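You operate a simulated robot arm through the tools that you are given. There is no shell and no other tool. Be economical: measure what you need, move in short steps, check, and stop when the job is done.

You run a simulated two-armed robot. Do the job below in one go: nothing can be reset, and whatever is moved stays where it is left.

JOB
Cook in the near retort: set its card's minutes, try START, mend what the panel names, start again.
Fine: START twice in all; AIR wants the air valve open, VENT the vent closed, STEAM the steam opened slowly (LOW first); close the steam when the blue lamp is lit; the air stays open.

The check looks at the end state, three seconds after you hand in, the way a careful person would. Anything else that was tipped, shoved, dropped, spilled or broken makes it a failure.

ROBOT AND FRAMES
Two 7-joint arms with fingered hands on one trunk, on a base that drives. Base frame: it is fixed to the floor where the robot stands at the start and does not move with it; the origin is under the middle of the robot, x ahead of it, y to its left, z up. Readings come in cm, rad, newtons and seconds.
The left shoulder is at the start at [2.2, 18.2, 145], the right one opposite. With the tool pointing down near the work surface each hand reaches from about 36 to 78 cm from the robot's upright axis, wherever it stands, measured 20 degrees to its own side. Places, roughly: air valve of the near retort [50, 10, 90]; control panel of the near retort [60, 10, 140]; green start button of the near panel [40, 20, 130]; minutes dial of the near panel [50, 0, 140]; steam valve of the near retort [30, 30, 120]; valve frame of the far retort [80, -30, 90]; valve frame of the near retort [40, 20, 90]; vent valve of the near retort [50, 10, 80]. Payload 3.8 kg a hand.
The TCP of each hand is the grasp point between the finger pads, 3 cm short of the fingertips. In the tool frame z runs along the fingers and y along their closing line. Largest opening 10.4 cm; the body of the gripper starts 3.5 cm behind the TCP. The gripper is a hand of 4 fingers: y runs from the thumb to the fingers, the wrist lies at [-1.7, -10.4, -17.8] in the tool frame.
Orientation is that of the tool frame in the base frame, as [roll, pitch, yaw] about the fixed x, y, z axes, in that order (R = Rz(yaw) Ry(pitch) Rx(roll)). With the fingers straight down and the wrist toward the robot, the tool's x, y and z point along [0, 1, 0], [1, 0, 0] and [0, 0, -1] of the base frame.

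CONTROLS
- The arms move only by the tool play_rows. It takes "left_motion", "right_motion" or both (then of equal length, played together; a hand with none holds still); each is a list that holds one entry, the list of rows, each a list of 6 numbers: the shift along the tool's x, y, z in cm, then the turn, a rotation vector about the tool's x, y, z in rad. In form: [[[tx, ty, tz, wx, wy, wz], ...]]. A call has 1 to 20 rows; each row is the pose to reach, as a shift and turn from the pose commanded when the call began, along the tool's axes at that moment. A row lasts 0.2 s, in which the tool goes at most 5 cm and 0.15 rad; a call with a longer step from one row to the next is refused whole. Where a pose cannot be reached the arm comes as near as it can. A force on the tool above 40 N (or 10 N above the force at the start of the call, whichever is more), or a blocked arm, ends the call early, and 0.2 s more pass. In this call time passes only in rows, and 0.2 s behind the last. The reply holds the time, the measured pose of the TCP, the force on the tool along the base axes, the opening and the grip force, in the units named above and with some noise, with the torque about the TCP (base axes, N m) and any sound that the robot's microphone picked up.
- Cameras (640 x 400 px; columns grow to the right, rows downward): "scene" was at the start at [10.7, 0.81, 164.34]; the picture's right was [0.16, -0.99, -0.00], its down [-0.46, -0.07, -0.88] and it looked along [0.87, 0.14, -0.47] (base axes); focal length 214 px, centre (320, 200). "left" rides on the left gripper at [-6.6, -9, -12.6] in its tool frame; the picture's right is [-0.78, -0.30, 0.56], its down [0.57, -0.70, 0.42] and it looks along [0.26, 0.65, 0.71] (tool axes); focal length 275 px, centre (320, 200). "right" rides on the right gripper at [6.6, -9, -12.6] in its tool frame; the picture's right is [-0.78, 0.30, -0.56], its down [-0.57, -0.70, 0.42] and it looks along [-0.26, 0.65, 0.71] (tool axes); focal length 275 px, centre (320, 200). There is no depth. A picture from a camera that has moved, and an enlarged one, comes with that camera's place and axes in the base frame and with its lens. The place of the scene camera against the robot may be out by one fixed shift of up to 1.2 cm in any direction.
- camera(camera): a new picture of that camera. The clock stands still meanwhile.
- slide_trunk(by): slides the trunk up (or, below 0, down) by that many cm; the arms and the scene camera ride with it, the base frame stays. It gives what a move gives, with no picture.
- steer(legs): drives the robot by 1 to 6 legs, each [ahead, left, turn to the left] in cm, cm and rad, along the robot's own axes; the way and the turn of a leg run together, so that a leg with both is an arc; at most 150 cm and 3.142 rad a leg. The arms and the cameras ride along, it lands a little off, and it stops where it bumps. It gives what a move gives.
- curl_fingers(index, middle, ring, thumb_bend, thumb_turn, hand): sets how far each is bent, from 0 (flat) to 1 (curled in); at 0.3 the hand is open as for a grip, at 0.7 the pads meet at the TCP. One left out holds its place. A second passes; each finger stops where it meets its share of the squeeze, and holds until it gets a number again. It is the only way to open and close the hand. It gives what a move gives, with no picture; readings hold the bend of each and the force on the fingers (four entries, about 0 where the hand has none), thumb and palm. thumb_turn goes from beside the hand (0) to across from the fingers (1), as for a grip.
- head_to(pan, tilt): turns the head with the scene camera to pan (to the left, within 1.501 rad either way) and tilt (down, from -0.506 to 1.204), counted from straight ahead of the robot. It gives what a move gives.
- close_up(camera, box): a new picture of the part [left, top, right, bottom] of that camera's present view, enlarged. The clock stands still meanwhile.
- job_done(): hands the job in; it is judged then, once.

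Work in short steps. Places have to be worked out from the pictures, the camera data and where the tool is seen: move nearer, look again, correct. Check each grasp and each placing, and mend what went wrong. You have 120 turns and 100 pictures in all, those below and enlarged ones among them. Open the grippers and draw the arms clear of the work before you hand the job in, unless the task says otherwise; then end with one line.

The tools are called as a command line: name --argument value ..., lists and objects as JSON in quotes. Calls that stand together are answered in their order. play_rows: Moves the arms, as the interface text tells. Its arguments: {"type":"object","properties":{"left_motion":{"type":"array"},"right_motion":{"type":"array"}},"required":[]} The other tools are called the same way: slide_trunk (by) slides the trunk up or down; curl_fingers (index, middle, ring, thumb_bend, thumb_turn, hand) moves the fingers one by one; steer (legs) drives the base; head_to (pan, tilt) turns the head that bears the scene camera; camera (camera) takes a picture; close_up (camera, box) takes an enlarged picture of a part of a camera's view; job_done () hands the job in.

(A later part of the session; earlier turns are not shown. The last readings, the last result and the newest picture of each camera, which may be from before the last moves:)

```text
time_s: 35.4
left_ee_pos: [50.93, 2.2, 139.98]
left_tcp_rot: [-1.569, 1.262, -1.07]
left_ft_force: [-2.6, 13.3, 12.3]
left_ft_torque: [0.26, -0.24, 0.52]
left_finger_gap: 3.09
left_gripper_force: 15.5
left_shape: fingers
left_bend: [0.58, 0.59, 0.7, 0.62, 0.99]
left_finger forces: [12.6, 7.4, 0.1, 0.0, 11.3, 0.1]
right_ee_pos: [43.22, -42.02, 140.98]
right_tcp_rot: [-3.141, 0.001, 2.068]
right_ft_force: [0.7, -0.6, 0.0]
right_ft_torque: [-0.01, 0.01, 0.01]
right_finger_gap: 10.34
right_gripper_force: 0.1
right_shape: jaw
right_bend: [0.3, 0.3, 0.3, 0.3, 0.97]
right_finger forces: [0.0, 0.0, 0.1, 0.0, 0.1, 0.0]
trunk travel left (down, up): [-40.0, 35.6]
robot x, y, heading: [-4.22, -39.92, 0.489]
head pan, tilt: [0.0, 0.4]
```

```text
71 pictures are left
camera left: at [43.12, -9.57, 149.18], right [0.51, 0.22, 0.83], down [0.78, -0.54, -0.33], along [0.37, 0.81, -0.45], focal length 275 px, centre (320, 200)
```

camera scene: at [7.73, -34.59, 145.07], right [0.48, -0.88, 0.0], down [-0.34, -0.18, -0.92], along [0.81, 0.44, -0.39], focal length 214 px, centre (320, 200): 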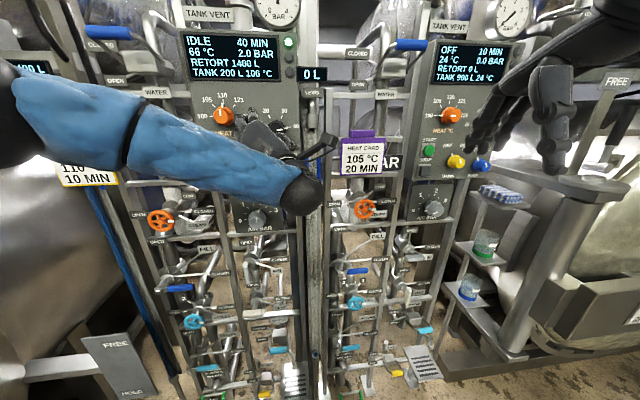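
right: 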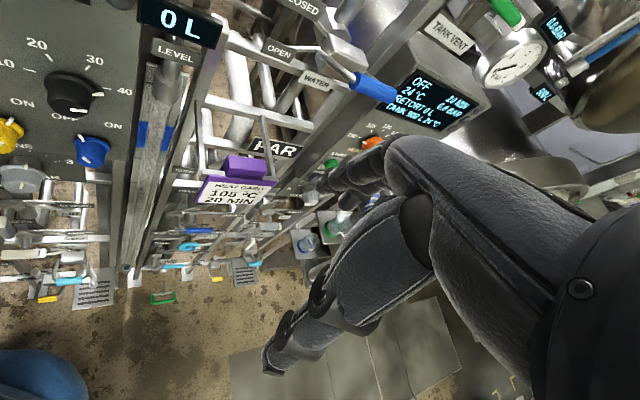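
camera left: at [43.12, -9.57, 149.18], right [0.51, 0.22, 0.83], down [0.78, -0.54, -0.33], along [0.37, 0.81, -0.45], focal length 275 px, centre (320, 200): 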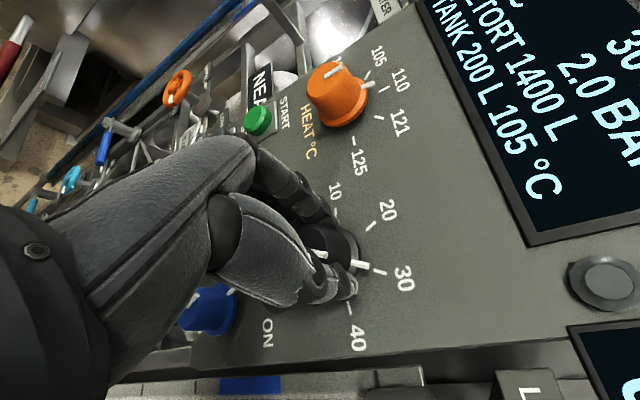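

It turned with the hand and now reads 30. I keep turning another 0.9 rad in the same grip.

play_rows --left_motion '[[[0, 0, 0, 0, 0, -0.1], [0, 0, 0, 0, 0, -0.2], [0, 0, 0, 0, 0, -0.3], [0, 0, 0, 0, 0, -0.4], [0, 0, 0, 0, 0, -0.5], [0, 0, 0, 0, 0, -0.6], [0, 0, 0, 0, 0, -0.7], [0, 0, 0, 0, 0, -0.8], [0, 0, 0, 0, 0, -0.9]]]'

camera --camera "left"

```text
time_s: 37.4
left_ee_pos: [50.8, 2.28, 139.94]
left_tcp_rot: [-1.571, 0.362, -1.072]
left_ft_force: [-11.3, 14.8, 2.5]
left_ft_torque: [0.18, -0.13, 0.49]
left_finger_gap: 3.09
left_gripper_force: 15.0
left_shape: fingers
left_bend: [0.58, 0.6, 0.7, 0.62, 0.98]
left_finger forces: [11.0, 6.4, 0.0, 0.1, 12.9, 0.0]
right_ee_pos: [43.07, -41.74, 141.04]
right_tcp_rot: [-3.141, 0.002, 2.067]
right_ft_force: [-0.2, -0.2, 0.0]
right_ft_torque: [0.03, -0.01, 0.01]
right_finger_gap: 10.39
right_gripper_force: 0.1
right_shape: jaw
right_bend: [0.3, 0.3, 0.3, 0.3, 0.97]
right_finger forces: [0.1, 0.0, 0.0, 0.0, 0.0, 0.0]
trunk travel left (down, up): [-40.0, 35.6]
robot x, y, heading: [-4.12, -40.38, 0.495]
head pan, tilt: [0.0, 0.4]
```

```text
70 pictures are left
camera left: at [38.5, -1.04, 150.82], right [0.19, 0.81, 0.55], down [0.75, -0.48, 0.45], along [0.64, 0.32, -0.7], focal length 275 px, centre (320, 200)
```

left: 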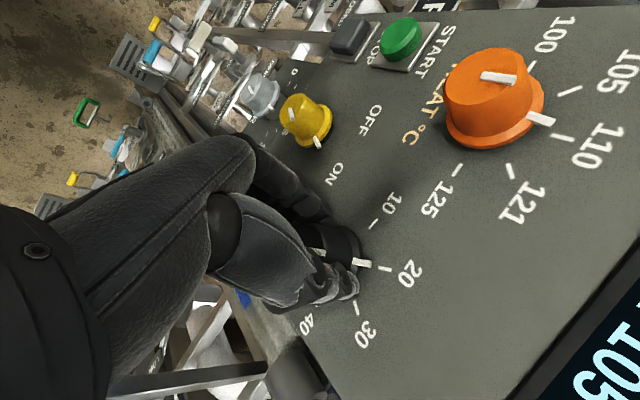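

Now at 20 (roll is still free). I turn on toward 10, about 1.0 rad more.

play_rows --left_motion '[[[0, 0, 0, 0, 0, -0.1], [0, 0, 0, 0, 0, -0.2], [0, 0, 0, 0, 0, -0.3], [0, 0, 0, 0, 0, -0.4], [0, 0, 0, 0, 0, -0.5], [0, 0, 0, 0, 0, -0.6], [0, 0, 0, 0, 0, -0.7], [0, 0, 0, 0, 0, -0.8], [0, 0, 0, 0, 0, -0.9], [0, 0, 0, 0, 0, -1.0]]]'

camera --camera "left"

```text
time_s: 39.6
left_ee_pos: [51.13, 2.21, 139.95]
left_tcp_rot: [-1.574, -0.637, -1.073]
left_ft_force: [-12.9, 10.9, -8.9]
left_ft_torque: [0.1, 0.04, 0.58]
left_finger_gap: 3.22
left_gripper_force: 15.5
left_shape: fingers
left_bend: [0.59, 0.62, 0.7, 0.62, 0.98]
left_finger forces: [10.8, 4.1, 0.0, 0.1, 15.9, 0.1]
right_ee_pos: [43.15, -41.93, 141.09]
right_tcp_rot: [-3.141, 0.002, 2.066]
right_ft_force: [0.2, 0.3, 1.0]
right_ft_torque: [0.02, 0.03, 0.0]
right_finger_gap: 10.36
right_gripper_force: 0.0
right_shape: jaw
right_bend: [0.3, 0.3, 0.3, 0.3, 0.97]
right_finger forces: [0.0, 0.0, 0.1, 0.1, 0.0, 0.0]
trunk travel left (down, up): [-40.0, 35.6]
robot x, y, heading: [-4.33, -40.39, 0.496]
head pan, tilt: [0.0, 0.4]
```

```text
69 pictures are left
camera left: at [35.03, 5.56, 143.31], right [0.11, 0.97, -0.23], down [0.4, 0.17, 0.9], along [0.91, -0.19, -0.37], focal length 275 px, centre (320, 200)
```

left: 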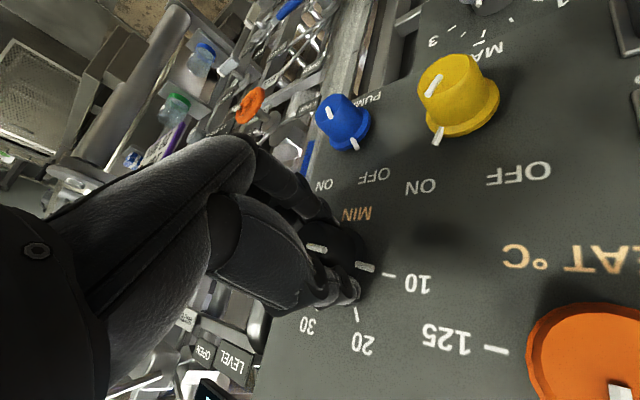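

The pointer is at the 10 tick. I check the display before releasing.

close_up --camera "scene" --box '[160, 20, 320, 150]'

close_up --camera "left" --box '[270, 190, 450, 310]'

```text
3.08 times, centred on (240, 85) of scene
camera zoom: at [7.58, -34.31, 145.06], right [0.48, -0.88, 0.0], down [-0.34, -0.19, -0.92], along [0.81, 0.44, -0.39], focal length 660 px, centre (566, 554)
```

zoom: 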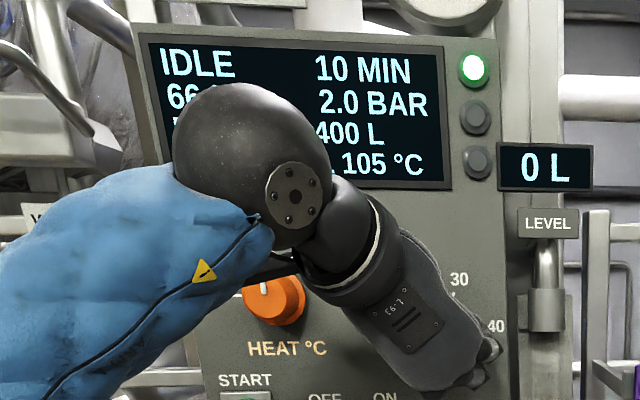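

```text
3.33 times, centred on (360, 250) of left
camera zoom: at [35.03, 5.56, 143.31], right [0.11, 0.97, -0.23], down [0.4, 0.17, 0.9], along [0.91, -0.19, -0.37], focal length 918 px, centre (187, 33)
```

zoom: 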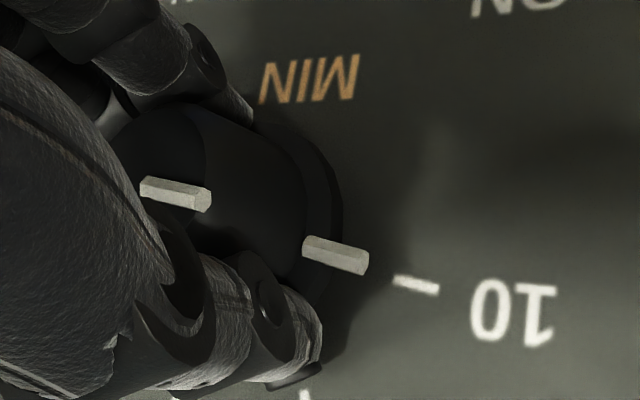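

The display reads 10 MIN and the pointer lines up with the tick. I release and withdraw straight back.

curl_fingers --hand "left" --index 0.4 --middle 0.4 --ring 0.4 --thumb_bend 0.4

play_rows --left_motion '[[[0, 0, -2, 0, 0, 0], [0, 0, -4, 0, 0, 0], [0, 0, -7, 0, 0, 0], [0, 0, -10, 0, 0, 0], [0, 0, -10, 0, 0, 0.15], [0, 0, -10, 0, 0, 0.3], [0, 0, -10, 0, 0, 0.45], [0, 0, -10, 0, 0, 0.6], [0, 0, -10, 0, 0, 0.75], [0, 0, -10, 0, 0, 0.9], [0, 0, -10, 0, 0, 1.05], [0, 0, -10, 0, 0, 1.2], [0, 0, -10, 0, 0, 1.35], [0, 0, -10, 0, 0, 1.5], [0, 0, -10, 0, 0, 1.65], [0, 0, -10, 0, 0, 1.8], [0, 0, -10, 0, 0, 1.95], [0, 0, -10, 0, 0, 2.1], [0, 0, -10, 0, 0, 2.2]]]'

camera --camera "left"

camera --camera "scene"

```text
time_s: 40.6
left_ee_pos: [51.33, 1.91, 139.98]
left_tcp_rot: [-1.571, -0.634, -1.076]
left_ft_force: [-0.5, -0.2, -0.7]
left_ft_torque: [0.0, -0.03, -0.01]
left_finger_gap: 7.9
left_gripper_force: 0.1
left_shape: fingers
left_bend: [0.4, 0.4, 0.4, 0.4, 0.99]
left_finger forces: [0.0, 0.1, 0.1, 0.1, 0.1, 0.0]
right_ee_pos: [43.43, -42.1, 141.06]
right_tcp_rot: [-3.141, 0.002, 2.065]
right_ft_force: [0.1, 0.2, 0.0]
right_ft_torque: [0.0, 0.01, -0.01]
right_finger_gap: 10.39
right_gripper_force: 0.1
right_shape: jaw
right_bend: [0.3, 0.3, 0.3, 0.3, 0.97]
right_finger forces: [0.0, 0.1, 0.1, 0.0, 0.0, 0.0]
trunk travel left (down, up): [-40.0, 35.6]
robot x, y, heading: [-4.34, -40.37, 0.496]
head pan, tilt: [0.0, 0.4]
```

```text
time_s: 44.6
left_ee_pos: [42.45, -2.94, 140.04]
left_tcp_rot: [-1.238, 1.567, -0.742]
left_ft_force: [0.0, -0.1, 0.3]
left_ft_torque: [0.04, 0.01, 0.0]
left_finger_gap: 7.94
left_gripper_force: 0.2
left_shape: fingers
left_bend: [0.4, 0.4, 0.4, 0.4, 0.99]
left_finger forces: [0.0, 0.0, 0.0, 0.0, 0.0, 0.0]
right_ee_pos: [43.48, -42.0, 141.0]
right_tcp_rot: [-3.141, 0.0, 2.065]
right_ft_force: [0.0, -0.4, -1.3]
right_ft_torque: [0.0, 0.03, -0.02]
right_finger_gap: 10.38
right_gripper_force: 0.0
right_shape: jaw
right_bend: [0.3, 0.3, 0.3, 0.3, 0.97]
right_finger forces: [0.1, 0.1, 0.1, 0.1, 0.1, 0.0]
trunk travel left (down, up): [-40.0, 35.6]
robot x, y, heading: [-4.3, -40.14, 0.498]
head pan, tilt: [0.0, 0.4]
```

```text
66 pictures are left
camera left: at [35.77, -16.8, 146.79], right [0.63, 0.01, 0.78], down [0.71, -0.42, -0.57], along [0.32, 0.91, -0.27], focal length 275 px, centre (320, 200)
```

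left: 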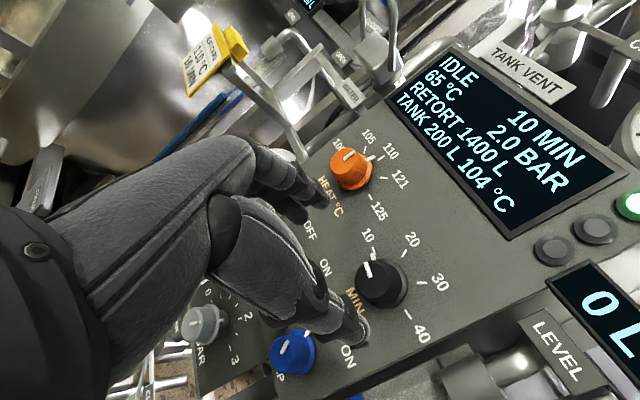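

```text
65 pictures are left
camera scene: at [7.79, -34.61, 145.06], right [0.48, -0.88, 0.0], down [-0.34, -0.18, -0.92], along [0.81, 0.44, -0.39], focal length 214 px, centre (320, 200)
```

scene: 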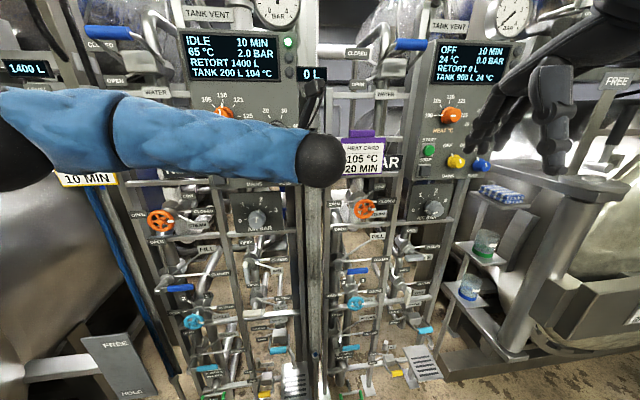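

The minutes are set. START is at about [44.1, 16.9, 133.7] from the hand-camera views. I shape the hand into a middle-finger poke (tip at the TCP line) and move in front of START, 4 cm short.

curl_fingers --hand "left" --index 1.0 --middle 0.68 --ring 1.0 --thumb_bend 0.68

play_rows --left_motion '[[[1.2, 3.4, 0, 0, 0, 0], [2.4, 6.8, 0, 0, 0, 0], [3.6, 10, 0, 0, 0, 0], [5, 13.5, 0, 0, 0, 0], [6.3, 16.7, 0, 0, 0, 0], [6.3, 16.7, 2, 0, 0, 0], [6.3, 16.7, 3.9, 0, 0, 0], [6.3, 16.7, 3.9, 0, 0, 0]]]'

camera --camera "left"

camera --camera "scene"

```text
time_s: 45.6
left_ee_pos: [42.52, -2.95, 140.02]
left_tcp_rot: [-1.426, 1.567, -0.93]
left_ft_force: [-0.6, -0.3, -1.2]
left_ft_torque: [0.0, -0.01, 0.02]
left_finger_gap: 3.56
left_gripper_force: 0.0
left_shape: fingers
left_bend: [0.95, 0.68, 1.0, 0.67, 1.0]
left_finger forces: [0.0, 0.0, 0.0, 0.0, 0.0, 0.0]
right_ee_pos: [43.3, -42.01, 141.09]
right_tcp_rot: [3.14, 0.0, 2.068]
right_ft_force: [-0.3, -0.2, -0.3]
right_ft_torque: [0.02, -0.02, 0.01]
right_finger_gap: 10.37
right_gripper_force: 0.0
right_shape: jaw
right_bend: [0.3, 0.3, 0.3, 0.3, 0.97]
right_finger forces: [0.0, 0.0, 0.0, 0.0, 0.0, 0.0]
trunk travel left (down, up): [-40.0, 35.6]
robot x, y, heading: [-4.2, -40.43, 0.492]
head pan, tilt: [0.0, 0.4]
```

```text
time_s: 47.4
left_ee_pos: [37.77, 13.55, 133.72]
left_tcp_rot: [-1.525, 1.565, -1.029]
left_ft_force: [-0.2, -0.1, 0.9]
left_ft_torque: [-0.01, 0.02, 0.0]
left_finger_gap: 4.57
left_gripper_force: 0.1
left_shape: fingers
left_bend: [1.0, 0.68, 1.0, 0.68, 1.0]
left_finger forces: [0.1, 0.0, 0.1, 0.1, 0.0, 0.0]
right_ee_pos: [43.34, -42.19, 140.91]
right_tcp_rot: [-3.141, 0.001, 2.066]
right_ft_force: [-0.9, -0.3, -0.2]
right_ft_torque: [0.01, -0.01, 0.0]
right_finger_gap: 10.36
right_gripper_force: 0.1
right_shape: jaw
right_bend: [0.3, 0.3, 0.3, 0.3, 0.97]
right_finger forces: [0.0, 0.1, 0.0, 0.0, 0.0, 0.0]
trunk travel left (down, up): [-40.0, 35.6]
robot x, y, heading: [-3.77, -40.45, 0.495]
head pan, tilt: [0.0, 0.4]
```

```text
64 pictures are left
camera left: at [31.16, -0.25, 140.37], right [0.63, 0.01, 0.78], down [0.71, -0.42, -0.57], along [0.32, 0.91, -0.27], focal length 275 px, centre (320, 200)
```

left: 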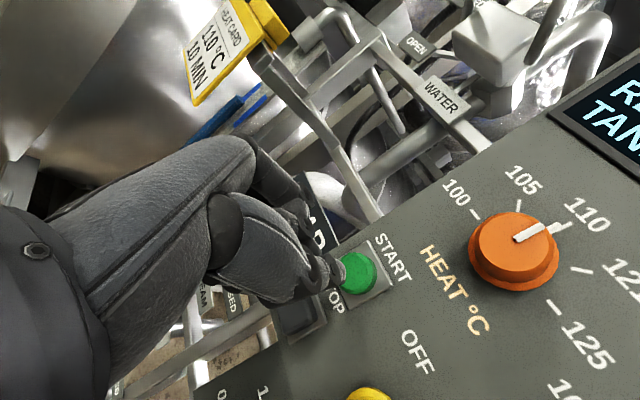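

```text
63 pictures are left
camera scene: at [7.77, -34.63, 145.07], right [0.48, -0.88, 0.0], down [-0.34, -0.18, -0.92], along [0.81, 0.44, -0.39], focal length 214 px, centre (320, 200)
```

scene: 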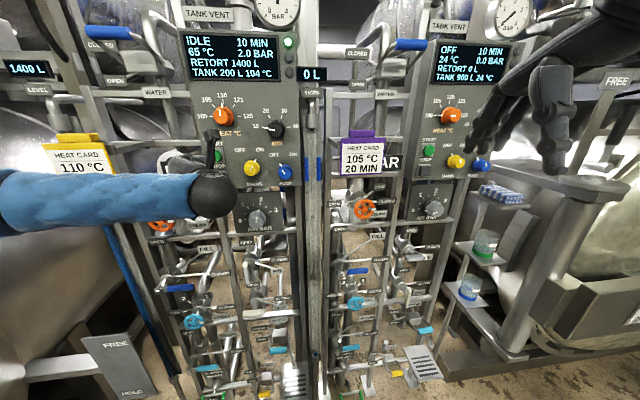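

The fingertip is in line with START (button at [44.0, 16.9, 133.6]), about 4 cm away. I press: advance 4.8 cm and come back.

play_rows --left_motion '[[[0, 0, 1.5, 0, 0, 0], [0, 0, 3, 0, 0, 0], [0, 0, 3.6, 0, 0, 0], [0, 0, 4, 0, 0, 0], [0, 0, 4.4, 0, 0, 0], [0, 0, 4.8, 0, 0, 0]]]'

camera --camera "scene"

camera --camera "left"

```text
time_s: 48.8
left_ee_pos: [41.81, 15.79, 133.71]
left_tcp_rot: [-1.461, 1.565, -0.963]
left_ft_force: [-14.0, -6.1, -0.5]
left_ft_torque: [-0.03, 0.13, 0.07]
left_finger_gap: 4.57
left_gripper_force: 7.7
left_shape: fingers
left_bend: [1.0, 0.72, 1.0, 0.68, 1.0]
left_finger forces: [0.0, 13.0, 0.0, 0.1, 1.7, 0.0]
right_ee_pos: [43.07, -42.21, 141.12]
right_tcp_rot: [3.139, 0.001, 2.067]
right_ft_force: [-0.8, 0.1, -0.1]
right_ft_torque: [0.03, -0.02, 0.0]
right_finger_gap: 10.36
right_gripper_force: 0.0
right_shape: jaw
right_bend: [0.3, 0.3, 0.3, 0.3, 0.97]
right_finger forces: [0.1, 0.0, 0.0, 0.0, 0.0, 0.1]
trunk travel left (down, up): [-40.0, 35.6]
robot x, y, heading: [-4.28, -40.31, 0.496]
head pan, tilt: [0.0, 0.4]
heard: click
```

```text
62 pictures are left
camera scene: at [7.49, -34.74, 145.1], right [0.48, -0.88, 0.0], down [-0.34, -0.18, -0.92], along [0.81, 0.44, -0.39], focal length 214 px, centre (320, 200)
```

scene: 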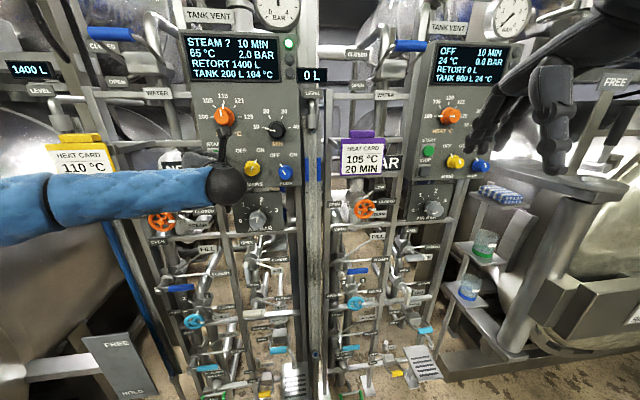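

```text
61 pictures are left
camera left: at [35.11, 1.98, 140.51], right [0.63, 0.01, 0.78], down [0.71, -0.42, -0.57], along [0.32, 0.91, -0.27], focal length 275 px, centre (320, 200)
```

left: 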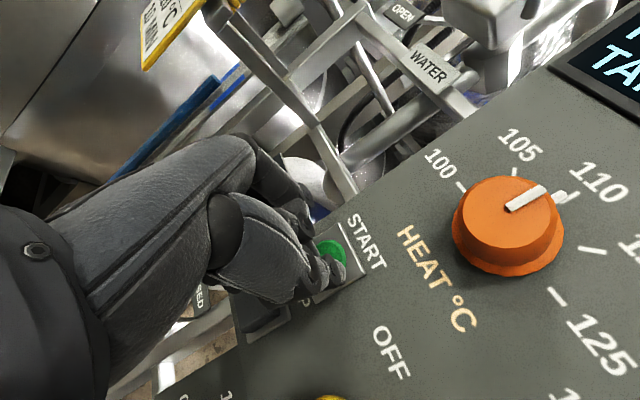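

The panel clicked and now names "STEAM ?". The steam wheel (pointer on CLOSED, then LOW and OPEN counterclockwise) is at about [32, 28.2, 118]. I withdraw, lower the hand to that height and shift the robot left 16 cm.

play_rows --left_motion '[[[0, 0, -4, 0, 0, 0], [0, 0, -8, 0, 0, 0], [0, 0, -12, 0, 0, 0], [4, 0, -13, 0, 0, 0], [8, 0, -13, 0, 0, 0], [12, 0, -13, 0, 0, 0], [15.7, 0, -13, 0, 0, 0]]]'

steer --legs '[[0, 16, 0]]'

curl_fingers --hand "left" --index 0.3 --middle 0.3 --ring 0.3 --thumb_bend 0.3

camera --camera "left"

camera --camera "scene"

```text
time_s: 50.4
left_ee_pos: [30.74, 9.78, 117.92]
left_tcp_rot: [-1.8, 1.565, -1.304]
left_ft_force: [0.2, 0.5, -0.8]
left_ft_torque: [0.0, 0.01, 0.0]
left_finger_gap: 4.58
left_gripper_force: 0.1
left_shape: fingers
left_bend: [1.0, 0.68, 1.0, 0.68, 1.0]
left_finger forces: [0.0, 0.0, 0.0, 0.0, 0.0, 0.1]
right_ee_pos: [43.52, -42.08, 140.95]
right_tcp_rot: [-3.139, -0.001, 2.067]
right_ft_force: [-0.1, -0.8, 0.2]
right_ft_torque: [-0.01, 0.01, 0.0]
right_finger_gap: 10.39
right_gripper_force: 0.1
right_shape: jaw
right_bend: [0.3, 0.3, 0.3, 0.3, 0.97]
right_finger forces: [0.0, 0.0, 0.0, 0.0, 0.0, 0.0]
trunk travel left (down, up): [-40.0, 35.6]
robot x, y, heading: [-4.23, -40.34, 0.494]
head pan, tilt: [0.0, 0.4]
```

```text
time_s: 51.8
left_ee_pos: [23.13, 24.06, 117.98]
left_tcp_rot: [-1.418, 1.565, -0.924]
left_ft_force: [0.4, 1.4, 0.3]
left_ft_torque: [0.0, 0.0, -0.04]
left_finger_gap: 4.59
left_gripper_force: 0.0
left_shape: fingers
left_bend: [1.0, 0.68, 1.0, 0.68, 1.0]
left_finger forces: [0.0, 0.1, 0.1, 0.1, 0.1, 0.0]
right_ee_pos: [35.75, -27.72, 141.05]
right_tcp_rot: [3.141, 0.002, 2.066]
right_ft_force: [-0.2, -0.2, 0.2]
right_ft_torque: [-0.03, -0.03, -0.01]
right_finger_gap: 10.39
right_gripper_force: 0.1
right_shape: jaw
right_bend: [0.3, 0.3, 0.3, 0.3, 0.97]
right_finger forces: [0.1, 0.0, 0.0, 0.0, 0.0, 0.1]
trunk travel left (down, up): [-40.0, 35.6]
robot x, y, heading: [-12.19, -26.28, 0.497]
head pan, tilt: [0.0, 0.4]
```

```text
time_s: 52.8
left_ee_pos: [23.24, 24.0, 117.99]
left_tcp_rot: [-1.506, 1.562, -1.014]
left_ft_force: [-0.1, 0.2, 0.3]
left_ft_torque: [-0.04, 0.01, 0.0]
left_finger_gap: 10.44
left_gripper_force: 0.1
left_shape: fingers
left_bend: [0.3, 0.3, 0.3, 0.3, 0.97]
left_finger forces: [0.0, 0.0, 0.1, 0.0, 0.0, 0.0]
right_ee_pos: [35.68, -27.89, 140.98]
right_tcp_rot: [3.141, 0.001, 2.064]
right_ft_force: [0.3, 0.4, -0.7]
right_ft_torque: [-0.01, 0.0, 0.01]
right_finger_gap: 10.38
right_gripper_force: 0.0
right_shape: jaw
right_bend: [0.3, 0.3, 0.3, 0.3, 0.97]
right_finger forces: [0.0, 0.1, 0.0, 0.0, 0.1, 0.1]
trunk travel left (down, up): [-40.0, 35.6]
robot x, y, heading: [-11.9, -26.22, 0.493]
head pan, tilt: [0.0, 0.4]
```

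```text
60 pictures are left
camera left: at [16.41, 10.15, 124.77], right [0.63, 0.01, 0.78], down [0.71, -0.42, -0.57], along [0.32, 0.91, -0.27], focal length 275 px, centre (320, 200)
```

left: 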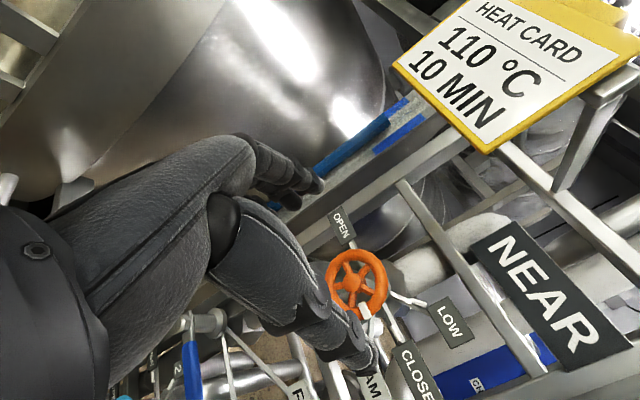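

```text
59 pictures are left
camera scene: at [0.11, -20.34, 145.06], right [0.47, -0.88, 0.0], down [-0.34, -0.18, -0.92], along [0.81, 0.44, -0.39], focal length 214 px, centre (320, 200)
```

scene: 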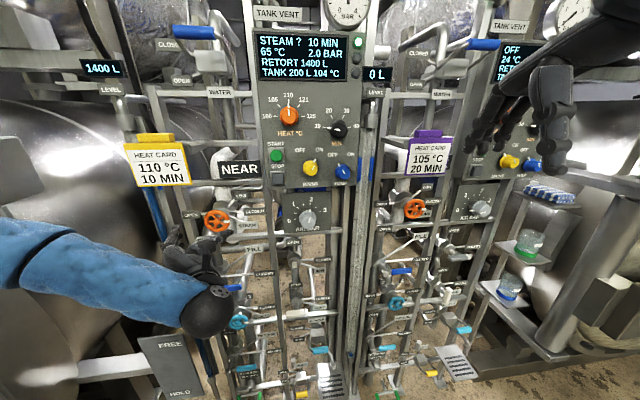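

The hand-camera line and scene line disagree a bit in depth. I roll the hand clockwise to the grasp start (about -0.7 rad) and look again from the new camera place for a better fix.

play_rows --left_motion '[[[0, 0, 0, 0, 0, 0.15], [0, 0, 0, 0, 0, 0.3], [0, 0, 0, 0, 0, 0.45], [0, 0, 0, 0, 0, 0.6], [0, 0, 0, 0, 0, 0.75], [0, 0, 0, 0, 0, 0.9]]]'

camera --camera "left"

close_up --camera "scene" --box '[170, 180, 290, 270]'

```text
time_s: 54.2
left_ee_pos: [32.05, 17.86, 124.85]
left_tcp_rot: [1.616, 0.704, 2.131]
left_ft_force: [0.3, 0.3, -0.3]
left_ft_torque: [-0.01, 0.01, 0.0]
left_finger_gap: 10.41
left_gripper_force: 0.1
left_shape: fingers
left_bend: [0.3, 0.3, 0.3, 0.3, 0.97]
left_finger forces: [0.1, 0.0, 0.1, 0.0, 0.0, 0.0]
left hand out of reach, approached as far as the arm can: row 2, 3, 4, 5, 6
right_ee_pos: [35.7, -28.01, 140.96]
right_tcp_rot: [-3.141, 0.0, 2.064]
right_ft_force: [0.7, 0.1, 0.6]
right_ft_torque: [0.01, 0.01, 0.01]
right_finger_gap: 10.36
right_gripper_force: 0.0
right_shape: jaw
right_bend: [0.3, 0.3, 0.3, 0.3, 0.97]
right_finger forces: [0.0, 0.0, 0.1, 0.1, 0.1, 0.1]
trunk travel left (down, up): [-40.0, 35.6]
robot x, y, heading: [-12.11, -26.23, 0.494]
head pan, tilt: [0.0, 0.4]
```

```text
58 pictures are left
camera left: at [26.65, 2.14, 122.8], right [0.88, -0.39, 0.26], down [0.35, 0.18, -0.92], along [0.31, 0.9, 0.3], focal length 275 px, centre (320, 200)
```

left: 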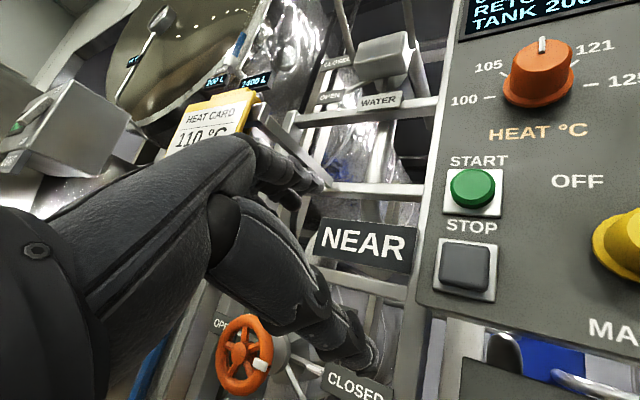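

```text
4.44 times, centred on (230, 225) of scene
camera zoom: at [0.1, -20.43, 145.07], right [0.47, -0.88, 0.0], down [-0.34, -0.18, -0.92], along [0.81, 0.44, -0.39], focal length 953 px, centre (720, 89)
```

zoom: 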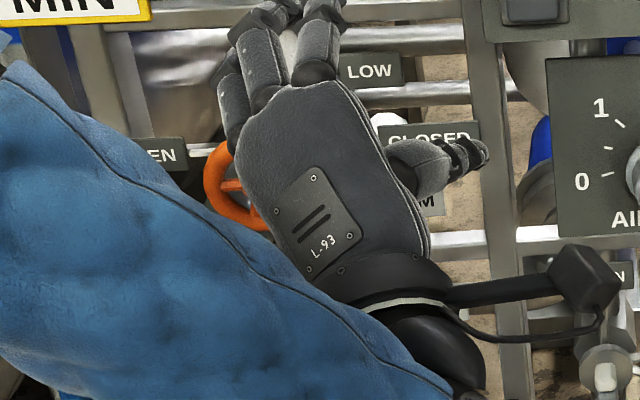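

Two hand-camera lines meet well: the wheel centre is at [33.7, 31.8, 115.1]; the card hangs above it (bottom near z 129), so the hand stays below. I back the robot 5 cm for elbow room, then approach to 6 cm short of the wheel.

steer --legs '[[-5, 0, 0]]'

```text
time_s: 55.1
left_ee_pos: [27.46, 15.39, 124.95]
left_tcp_rot: [1.613, 0.706, 2.125]
left_ft_force: [0.0, 0.6, -0.3]
left_ft_torque: [-0.02, 0.01, 0.0]
left_finger_gap: 10.43
left_gripper_force: 0.1
left_shape: fingers
left_bend: [0.3, 0.3, 0.3, 0.3, 0.97]
left_finger forces: [0.1, 0.1, 0.0, 0.0, 0.0, 0.0]
right_ee_pos: [31.05, -30.42, 141.05]
right_tcp_rot: [3.138, -0.001, 2.063]
right_ft_force: [-0.1, 0.1, 0.4]
right_ft_torque: [0.05, -0.08, -0.02]
right_finger_gap: 10.38
right_gripper_force: 0.1
right_shape: jaw
right_bend: [0.3, 0.3, 0.3, 0.3, 0.97]
right_finger forces: [0.0, 0.0, 0.0, 0.0, 0.0, 0.0]
trunk travel left (down, up): [-40.0, 35.6]
robot x, y, heading: [-16.08, -28.42, 0.495]
head pan, tilt: [0.0, 0.4]
```

I go down first (to stay clear of the card), then left, then forward.

play_rows --left_motion '[[[2.2, -2.5, 0, 0, 0, -0.05], [4.4, -5, 0, 0, -0.02, -0.1], [6.4, -7.5, 0, 0, -0.046, -0.15], [8.6, -5.7, 1, 0, -0.046, -0.2], [10.8, -3.9, 2, 0, -0.046, -0.2], [13, -2, 4, 0, -0.046, -0.2], [14.9, -0.2, 6, 0, -0.046, -0.2], [14.9, -0.2, 7.9, 0, -0.046, -0.2], [14.9, -0.2, 7.9, 0, -0.046, -0.2]]]'

camera --camera "left"

camera --camera "scene"

```text
time_s: 57.1
left_ee_pos: [31.9, 22.38, 117.56]
left_tcp_rot: [1.616, 0.944, 2.145]
left_ft_force: [0.0, -0.2, 0.6]
left_ft_torque: [0.02, -0.01, -0.01]
left_finger_gap: 10.45
left_gripper_force: 0.1
left_shape: fingers
left_bend: [0.3, 0.3, 0.3, 0.3, 0.97]
left_finger forces: [0.0, 0.0, 0.0, 0.1, 0.1, 0.1]
left hand out of reach, approached as far as the arm can: row 1, 2, 3, 4, 5, 6, 7, 8, 9
right_ee_pos: [31.39, -30.43, 141.04]
right_tcp_rot: [3.141, 0.0, 2.061]
right_ft_force: [-0.2, 0.5, 0.2]
right_ft_torque: [0.02, -0.03, -0.01]
right_finger_gap: 10.37
right_gripper_force: 0.1
right_shape: jaw
right_bend: [0.3, 0.3, 0.3, 0.3, 0.97]
right_finger forces: [0.1, 0.0, 0.1, 0.1, 0.0, 0.0]
trunk travel left (down, up): [-40.0, 35.6]
robot x, y, heading: [-16.44, -28.6, 0.497]
head pan, tilt: [0.0, 0.4]
```

```text
56 pictures are left
camera left: at [26.88, 6.37, 118.1], right [0.85, -0.3, 0.44], down [0.46, 0.01, -0.89], along [0.26, 0.95, 0.15], focal length 275 px, centre (320, 200)
```

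left: 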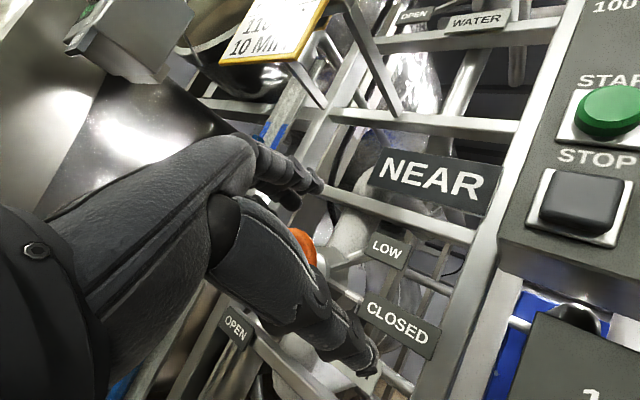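

```text
55 pictures are left
camera scene: at [-4.26, -22.73, 145.06], right [0.47, -0.88, 0.0], down [-0.34, -0.18, -0.92], along [0.81, 0.44, -0.39], focal length 214 px, centre (320, 200)
```

scene: 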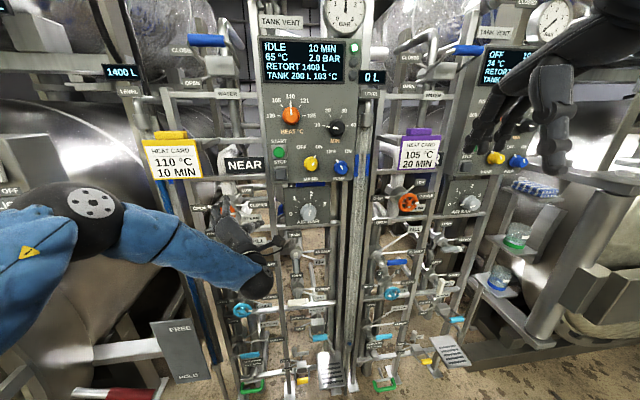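

The arm is at its wrist limit here because the target is below the shoulder; the knob worked with the target 15 cm above it. I back away, lower the trunk 23 cm, and raise the hand again.

steer --legs '[[-10, 0, 0], [0, 8, 0]]'

slide_trunk --by -23

play_rows --left_motion '[[[-2.2, 2.4, 0, 0, -0.03, 0], [-4.4, 4.8, 0, 0, -0.06, 0], [-6.6, 7.2, 0, 0, -0.06, 0], [-8.8, 9.6, 0, 0, -0.06, 0], [-11, 12, 0, 0, -0.06, 0], [-13.5, 14, 0, 0, -0.06, 0]]]'

```text
time_s: 58.9
left_ee_pos: [19.1, 24.77, 117.45]
left_tcp_rot: [1.616, 0.944, 2.147]
left_ft_force: [-1.0, 0.3, -1.0]
left_ft_torque: [0.0, 0.03, -0.03]
left_finger_gap: 10.45
left_gripper_force: 0.1
left_shape: fingers
left_bend: [0.3, 0.3, 0.3, 0.3, 0.97]
left_finger forces: [0.0, 0.1, 0.0, 0.0, 0.0, 0.0]
right_ee_pos: [18.5, -27.88, 141.04]
right_tcp_rot: [-3.141, -0.001, 2.063]
right_ft_force: [-0.3, 0.6, 1.6]
right_ft_torque: [-0.05, 0.0, 0.02]
right_finger_gap: 10.37
right_gripper_force: 0.1
right_shape: jaw
right_bend: [0.3, 0.3, 0.3, 0.3, 0.97]
right_finger forces: [0.0, 0.0, 0.0, 0.0, 0.0, 0.0]
trunk travel left (down, up): [-40.0, 35.6]
robot x, y, heading: [-29.2, -26.24, 0.488]
head pan, tilt: [0.0, 0.4]
```

```text
time_s: 61.4
left_ee_pos: [20.24, 25.22, 92.55]
left_tcp_rot: [1.686, 0.939, 2.204]
left_ft_force: [0.6, 0.9, 0.1]
left_ft_torque: [0.02, 0.02, 0.0]
left_finger_gap: 10.42
left_gripper_force: 0.0
left_shape: fingers
left_bend: [0.3, 0.3, 0.3, 0.3, 0.97]
left_finger forces: [0.0, 0.0, 0.0, 0.0, 0.0, 0.0]
right_ee_pos: [18.6, -28.04, 117.91]
right_tcp_rot: [3.14, 0.0, 2.061]
right_ft_force: [-0.5, 0.0, 0.4]
right_ft_torque: [-0.02, -0.03, -0.03]
right_finger_gap: 10.38
right_gripper_force: 0.1
right_shape: jaw
right_bend: [0.3, 0.3, 0.3, 0.3, 0.97]
right_finger forces: [0.1, 0.0, 0.0, 0.0, 0.0, 0.1]
trunk travel left (down, up): [-17.0, 58.6]
robot x, y, heading: [-29.15, -25.75, 0.49]
head pan, tilt: [0.0, 0.4]
```

```text
time_s: 62.8
left_ee_pos: [19.8, 28.92, 111.47]
left_tcp_rot: [1.601, 0.944, 2.099]
left_ft_force: [-0.1, -0.1, 0.8]
left_ft_torque: [0.01, -0.01, -0.04]
left_finger_gap: 10.43
left_gripper_force: 0.0
left_shape: fingers
left_bend: [0.3, 0.3, 0.3, 0.3, 0.97]
left_finger forces: [0.0, 0.0, 0.0, 0.0, 0.0, 0.0]
left hand out of reach, approached as far as the arm can: row 2
right_ee_pos: [18.62, -28.06, 118.04]
right_tcp_rot: [3.141, 0.0, 2.065]
right_ft_force: [-0.1, 0.3, -0.5]
right_ft_torque: [0.01, 0.0, 0.01]
right_finger_gap: 10.37
right_gripper_force: 0.0
right_shape: jaw
right_bend: [0.3, 0.3, 0.3, 0.3, 0.97]
right_finger forces: [0.1, 0.1, 0.0, 0.0, 0.0, 0.0]
trunk travel left (down, up): [-17.0, 58.6]
robot x, y, heading: [-29.13, -26.33, 0.486]
head pan, tilt: [0.0, 0.4]
```

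Now the reach is fine. The wheel is about 13.6 cm ahead, 4 cm right and 3.6 cm above the TCP; I align laterally, drive 7 cm forward and look.

play_rows --left_motion '[[[-2.5, -0.6, 0, 0, 0, 0], [-5.3, -1.2, 0, 0, 0, 0], [-5.3, -1.2, 0, 0, 0, 0]]]'

steer --legs '[[7, 0, 0]]'

camera --camera "left"

camera --camera "scene"

```text
time_s: 63.6
left_ee_pos: [21.66, 25.18, 114.93]
left_tcp_rot: [1.607, 0.944, 2.103]
left_ft_force: [-0.4, 0.4, 0.8]
left_ft_torque: [0.01, 0.03, -0.04]
left_finger_gap: 10.44
left_gripper_force: 0.1
left_shape: fingers
left_bend: [0.3, 0.3, 0.3, 0.3, 0.97]
left_finger forces: [0.0, 0.0, 0.1, 0.1, 0.0, 0.0]
right_ee_pos: [18.61, -27.99, 117.95]
right_tcp_rot: [3.141, -0.001, 2.065]
right_ft_force: [0.3, -0.9, 0.9]
right_ft_torque: [-0.02, -0.01, -0.02]
right_finger_gap: 10.38
right_gripper_force: 0.0
right_shape: jaw
right_bend: [0.3, 0.3, 0.3, 0.3, 0.97]
right_finger forces: [0.0, 0.0, 0.1, 0.1, 0.0, 0.1]
trunk travel left (down, up): [-17.0, 58.6]
robot x, y, heading: [-29.23, -25.97, 0.486]
head pan, tilt: [0.0, 0.4]
```

```text
time_s: 64.6
left_ee_pos: [27.98, 28.48, 114.84]
left_tcp_rot: [1.604, 0.944, 2.099]
left_ft_force: [0.2, -0.8, 0.0]
left_ft_torque: [-0.01, 0.0, 0.01]
left_finger_gap: 10.41
left_gripper_force: 0.1
left_shape: fingers
left_bend: [0.3, 0.3, 0.3, 0.3, 0.97]
left_finger forces: [0.0, 0.1, 0.0, 0.0, 0.1, 0.1]
right_ee_pos: [24.87, -24.77, 118.03]
right_tcp_rot: [-3.141, 0.001, 2.061]
right_ft_force: [0.0, 0.5, -0.7]
right_ft_torque: [-0.02, -0.02, 0.0]
right_finger_gap: 10.39
right_gripper_force: 0.0
right_shape: jaw
right_bend: [0.3, 0.3, 0.3, 0.3, 0.97]
right_finger forces: [0.0, 0.1, 0.0, 0.0, 0.1, 0.1]
trunk travel left (down, up): [-17.0, 58.6]
robot x, y, heading: [-22.92, -22.6, 0.49]
head pan, tilt: [0.0, 0.4]
```

```text
54 pictures are left
camera left: at [22.44, 12.61, 115.34], right [0.83, -0.34, 0.44], down [0.47, -0.01, -0.88], along [0.3, 0.94, 0.15], focal length 275 px, centre (320, 200)
```

left: 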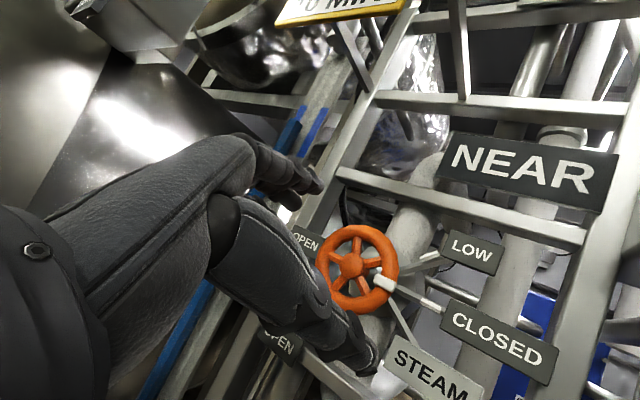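

```text
53 pictures are left
camera scene: at [-2.36, -12.64, 121.5], right [0.47, -0.88, 0.0], down [-0.34, -0.18, -0.92], along [0.81, 0.43, -0.39], focal length 214 px, centre (320, 200)
```

scene: 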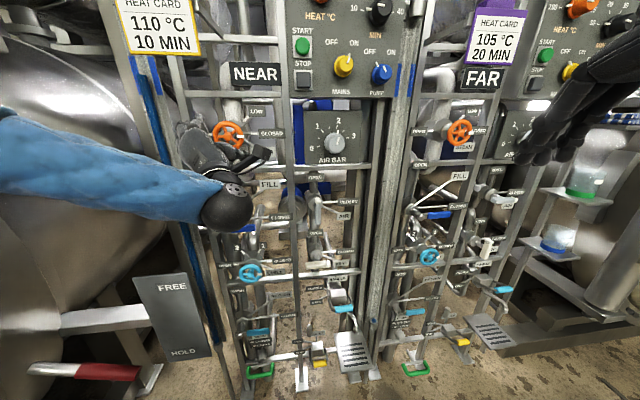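

The wheel centre confirms at [33.65, 31.8, 115.3]: 6.5 cm ahead, under 0.5 cm off. I advance 5 cm with the fingers open around the wheel.

play_rows --left_motion '[[[-0.2, 0.4, 1.5, 0, 0, 0], [-0.2, 0.4, 3, 0, 0, 0], [-0.2, 0.4, 4, 0, 0, 0], [-0.2, 0.4, 5, 0, 0, 0]]]'

camera --camera "left"

```text
time_s: 65.6
left_ee_pos: [32.2, 31.03, 115.16]
left_tcp_rot: [1.605, 0.944, 2.099]
left_ft_force: [-0.5, 0.5, 0.2]
left_ft_torque: [-0.02, 0.01, -0.03]
left_finger_gap: 10.43
left_gripper_force: 0.0
left_shape: fingers
left_bend: [0.3, 0.3, 0.3, 0.3, 0.97]
left_finger forces: [0.1, 0.0, 0.1, 0.0, 0.0, 0.1]
right_ee_pos: [24.76, -24.8, 117.92]
right_tcp_rot: [-3.141, 0.0, 2.062]
right_ft_force: [0.5, -0.3, -0.7]
right_ft_torque: [0.0, 0.02, -0.01]
right_finger_gap: 10.35
right_gripper_force: 0.1
right_shape: jaw
right_bend: [0.3, 0.3, 0.3, 0.3, 0.97]
right_finger forces: [0.0, 0.1, 0.0, 0.0, 0.1, 0.0]
trunk travel left (down, up): [-17.0, 58.6]
robot x, y, heading: [-22.79, -22.81, 0.493]
head pan, tilt: [0.0, 0.4]
```

```text
52 pictures are left
camera left: at [26.63, 15.18, 115.67], right [0.83, -0.34, 0.44], down [0.47, -0.01, -0.88], along [0.3, 0.94, 0.15], focal length 275 px, centre (320, 200)
```

left: 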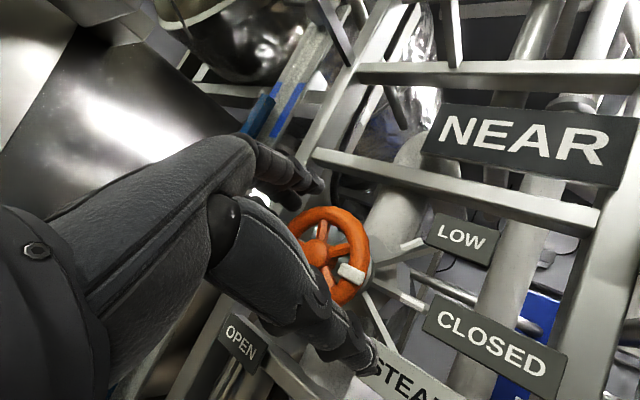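

The wheel sits between thumb and fingers with nothing touched. I close the fingers on the rim.

curl_fingers --hand "left" --index 0.65 --middle 0.65 --ring 0.65 --thumb_bend 0.65

camera --camera "left"

```text
time_s: 66.6
left_ee_pos: [31.92, 31.2, 115.44]
left_tcp_rot: [1.6, 0.945, 2.1]
left_ft_force: [0.6, 11.3, 10.2]
left_ft_torque: [0.17, -0.15, 0.24]
left_finger_gap: 6.56
left_gripper_force: 23.1
left_shape: fingers
left_bend: [0.47, 0.51, 0.57, 0.47, 0.99]
left_finger forces: [12.8, 9.0, 7.7, 0.0, 16.0, 0.0]
right_ee_pos: [24.72, -24.58, 117.9]
right_tcp_rot: [3.139, 0.0, 2.061]
right_ft_force: [-0.2, 0.2, -0.6]
right_ft_torque: [-0.01, 0.01, 0.01]
right_finger_gap: 10.36
right_gripper_force: 0.0
right_shape: jaw
right_bend: [0.3, 0.3, 0.3, 0.3, 0.97]
right_finger forces: [0.0, 0.0, 0.0, 0.0, 0.1, 0.0]
trunk travel left (down, up): [-17.0, 58.6]
robot x, y, heading: [-22.95, -22.97, 0.491]
head pan, tilt: [0.0, 0.4]
```

```text
51 pictures are left
camera left: at [26.52, 15.37, 115.79], right [0.83, -0.33, 0.45], down [0.47, -0.01, -0.88], along [0.3, 0.94, 0.15], focal length 275 px, centre (320, 200)
```

left: 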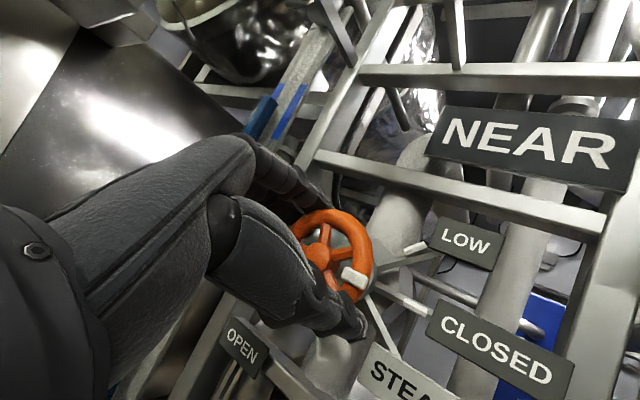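

Firm grip on the rim. I turn slowly counterclockwise 0.7 rad toward LOW.

play_rows --left_motion '[[[0, 0, 0, 0, 0, -0.07], [0, 0, 0, 0, 0, -0.14], [0, 0, 0, 0, 0, -0.21], [0, 0, 0, 0, 0, -0.28], [0, 0, 0, 0, 0, -0.35], [0, 0, 0, 0, 0, -0.42], [0, 0, 0, 0, 0, -0.49], [0, 0, 0, 0, 0, -0.56], [0, 0, 0, 0, 0, -0.63], [0, 0, 0, 0, 0, -0.7]]]'

camera --camera "left"

camera --camera "scene"

```text
time_s: 68.8
left_ee_pos: [31.97, 31.28, 115.25]
left_tcp_rot: [-1.794, 1.489, -1.288]
left_ft_force: [-6.2, 16.2, 4.8]
left_ft_torque: [0.23, -0.15, 0.55]
left_finger_gap: 6.56
left_gripper_force: 22.5
left_shape: fingers
left_bend: [0.45, 0.51, 0.57, 0.48, 0.99]
left_finger forces: [13.5, 10.7, 6.8, 0.0, 14.4, 0.0]
right_ee_pos: [24.72, -24.53, 118.1]
right_tcp_rot: [-3.141, 0.002, 2.063]
right_ft_force: [0.0, -0.9, 0.8]
right_ft_torque: [0.02, 0.01, -0.02]
right_finger_gap: 10.35
right_gripper_force: 0.1
right_shape: jaw
right_bend: [0.3, 0.3, 0.3, 0.3, 0.97]
right_finger forces: [0.0, 0.0, 0.0, 0.1, 0.0, 0.0]
trunk travel left (down, up): [-17.0, 58.6]
robot x, y, heading: [-22.78, -22.72, 0.488]
head pan, tilt: [0.0, 0.4]
```

```text
50 pictures are left
camera left: at [25.29, 17.87, 122.89], right [0.61, 0.07, 0.79], down [0.72, -0.45, -0.52], along [0.32, 0.89, -0.33], focal length 275 px, centre (320, 200)
```

left: 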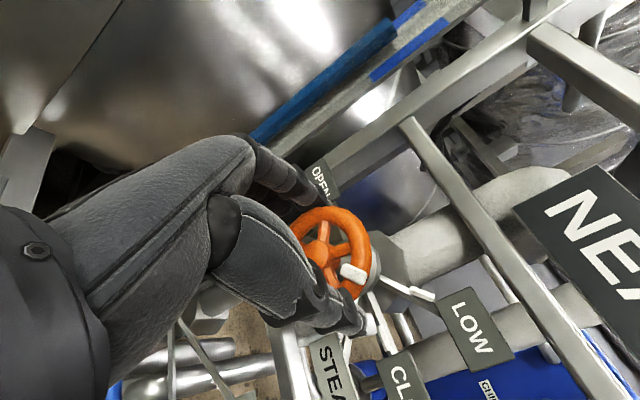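

```text
49 pictures are left
camera scene: at [-2.63, -12.5, 121.54], right [0.47, -0.88, 0.0], down [-0.34, -0.18, -0.92], along [0.81, 0.43, -0.39], focal length 214 px, centre (320, 200)
```

scene: 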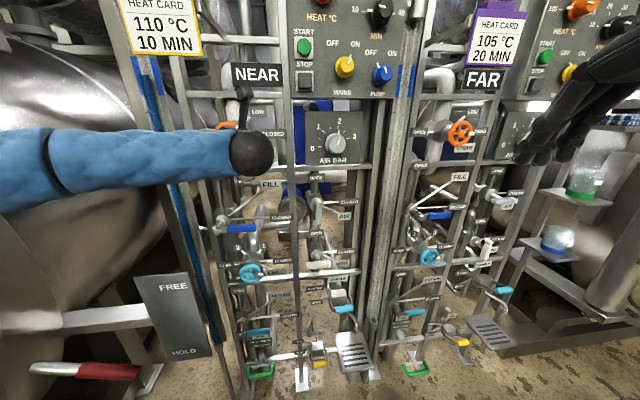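

The wheel followed the hand and the pointer is about on LOW. I add a slight 0.08 rad, dwell there 2.4 s, and raise the head to watch the panel.

play_rows --left_motion '[[[0, 0, 0, 0, 0, -0.08], [0, 0, 0, 0, 0, -0.08], [0, 0, 0, 0, 0, -0.08], [0, 0, 0, 0, 0, -0.08], [0, 0, 0, 0, 0, -0.08], [0, 0, 0, 0, 0, -0.08], [0, 0, 0, 0, 0, -0.08], [0, 0, 0, 0, 0, -0.08], [0, 0, 0, 0, 0, -0.08], [0, 0, 0, 0, 0, -0.08], [0, 0, 0, 0, 0, -0.08], [0, 0, 0, 0, 0, -0.08]]]'

head_to --pan 0.0 --tilt 0.0

camera --camera "scene"

close_up --camera "left" --box '[270, 180, 510, 340]'

```text
time_s: 71.4
left_ee_pos: [31.95, 31.43, 115.3]
left_tcp_rot: [-1.696, 1.413, -1.188]
left_ft_force: [-8.3, 15.0, 1.6]
left_ft_torque: [0.12, -0.14, 0.47]
left_finger_gap: 6.52
left_gripper_force: 23.7
left_shape: fingers
left_bend: [0.45, 0.51, 0.57, 0.49, 0.99]
left_finger forces: [13.5, 10.9, 7.5, 0.0, 14.4, 0.0]
right_ee_pos: [24.75, -24.67, 118.02]
right_tcp_rot: [-3.142, 0.001, 2.061]
right_ft_force: [0.1, -0.6, -0.2]
right_ft_torque: [0.02, 0.0, -0.05]
right_finger_gap: 10.36
right_gripper_force: 0.1
right_shape: jaw
right_bend: [0.3, 0.3, 0.3, 0.3, 0.97]
right_finger forces: [0.0, 0.0, 0.0, 0.0, 0.1, 0.0]
trunk travel left (down, up): [-17.0, 58.6]
robot x, y, heading: [-22.68, -22.56, 0.494]
head pan, tilt: [0.0, 0.4]
```

```text
time_s: 72.2
left_ee_pos: [31.95, 31.23, 115.26]
left_tcp_rot: [-1.69, 1.413, -1.183]
left_ft_force: [-8.6, 15.9, 2.0]
left_ft_torque: [0.13, -0.12, 0.48]
left_finger_gap: 6.56
left_gripper_force: 23.3
left_shape: fingers
left_bend: [0.45, 0.51, 0.57, 0.49, 0.99]
left_finger forces: [13.6, 10.9, 7.6, 0.0, 14.5, 0.1]
right_ee_pos: [24.7, -24.54, 117.97]
right_tcp_rot: [3.141, 0.003, 2.062]
right_ft_force: [-0.3, -0.2, 0.2]
right_ft_torque: [-0.02, 0.01, 0.0]
right_finger_gap: 10.38
right_gripper_force: 0.0
right_shape: jaw
right_bend: [0.3, 0.3, 0.3, 0.3, 0.97]
right_finger forces: [0.0, 0.0, 0.0, 0.1, 0.0, 0.1]
trunk travel left (down, up): [-17.0, 58.6]
robot x, y, heading: [-22.78, -22.43, 0.49]
head pan, tilt: [0.0, 0.0]
```

```text
48 pictures are left
camera scene: at [-2.85, -12.6, 125.23], right [0.47, -0.88, 0.0], down [0.0, 0.0, -1.0], along [0.88, 0.47, 0.0], focal length 214 px, centre (320, 200)
```

scene: 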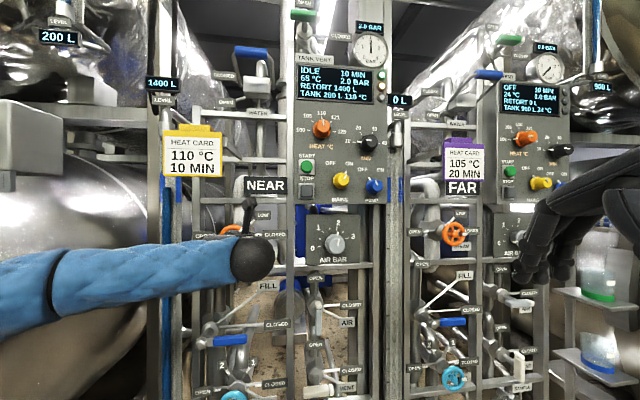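

```text
2.50 times, centred on (390, 260) of left
camera zoom: at [25.01, 18.41, 123.52], right [0.58, 0.13, 0.8], down [0.74, -0.48, -0.46], along [0.33, 0.87, -0.38], focal length 688 px, centre (145, 50)
```

zoom: 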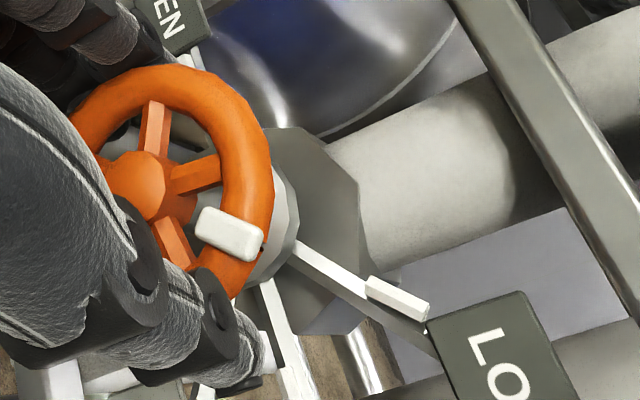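

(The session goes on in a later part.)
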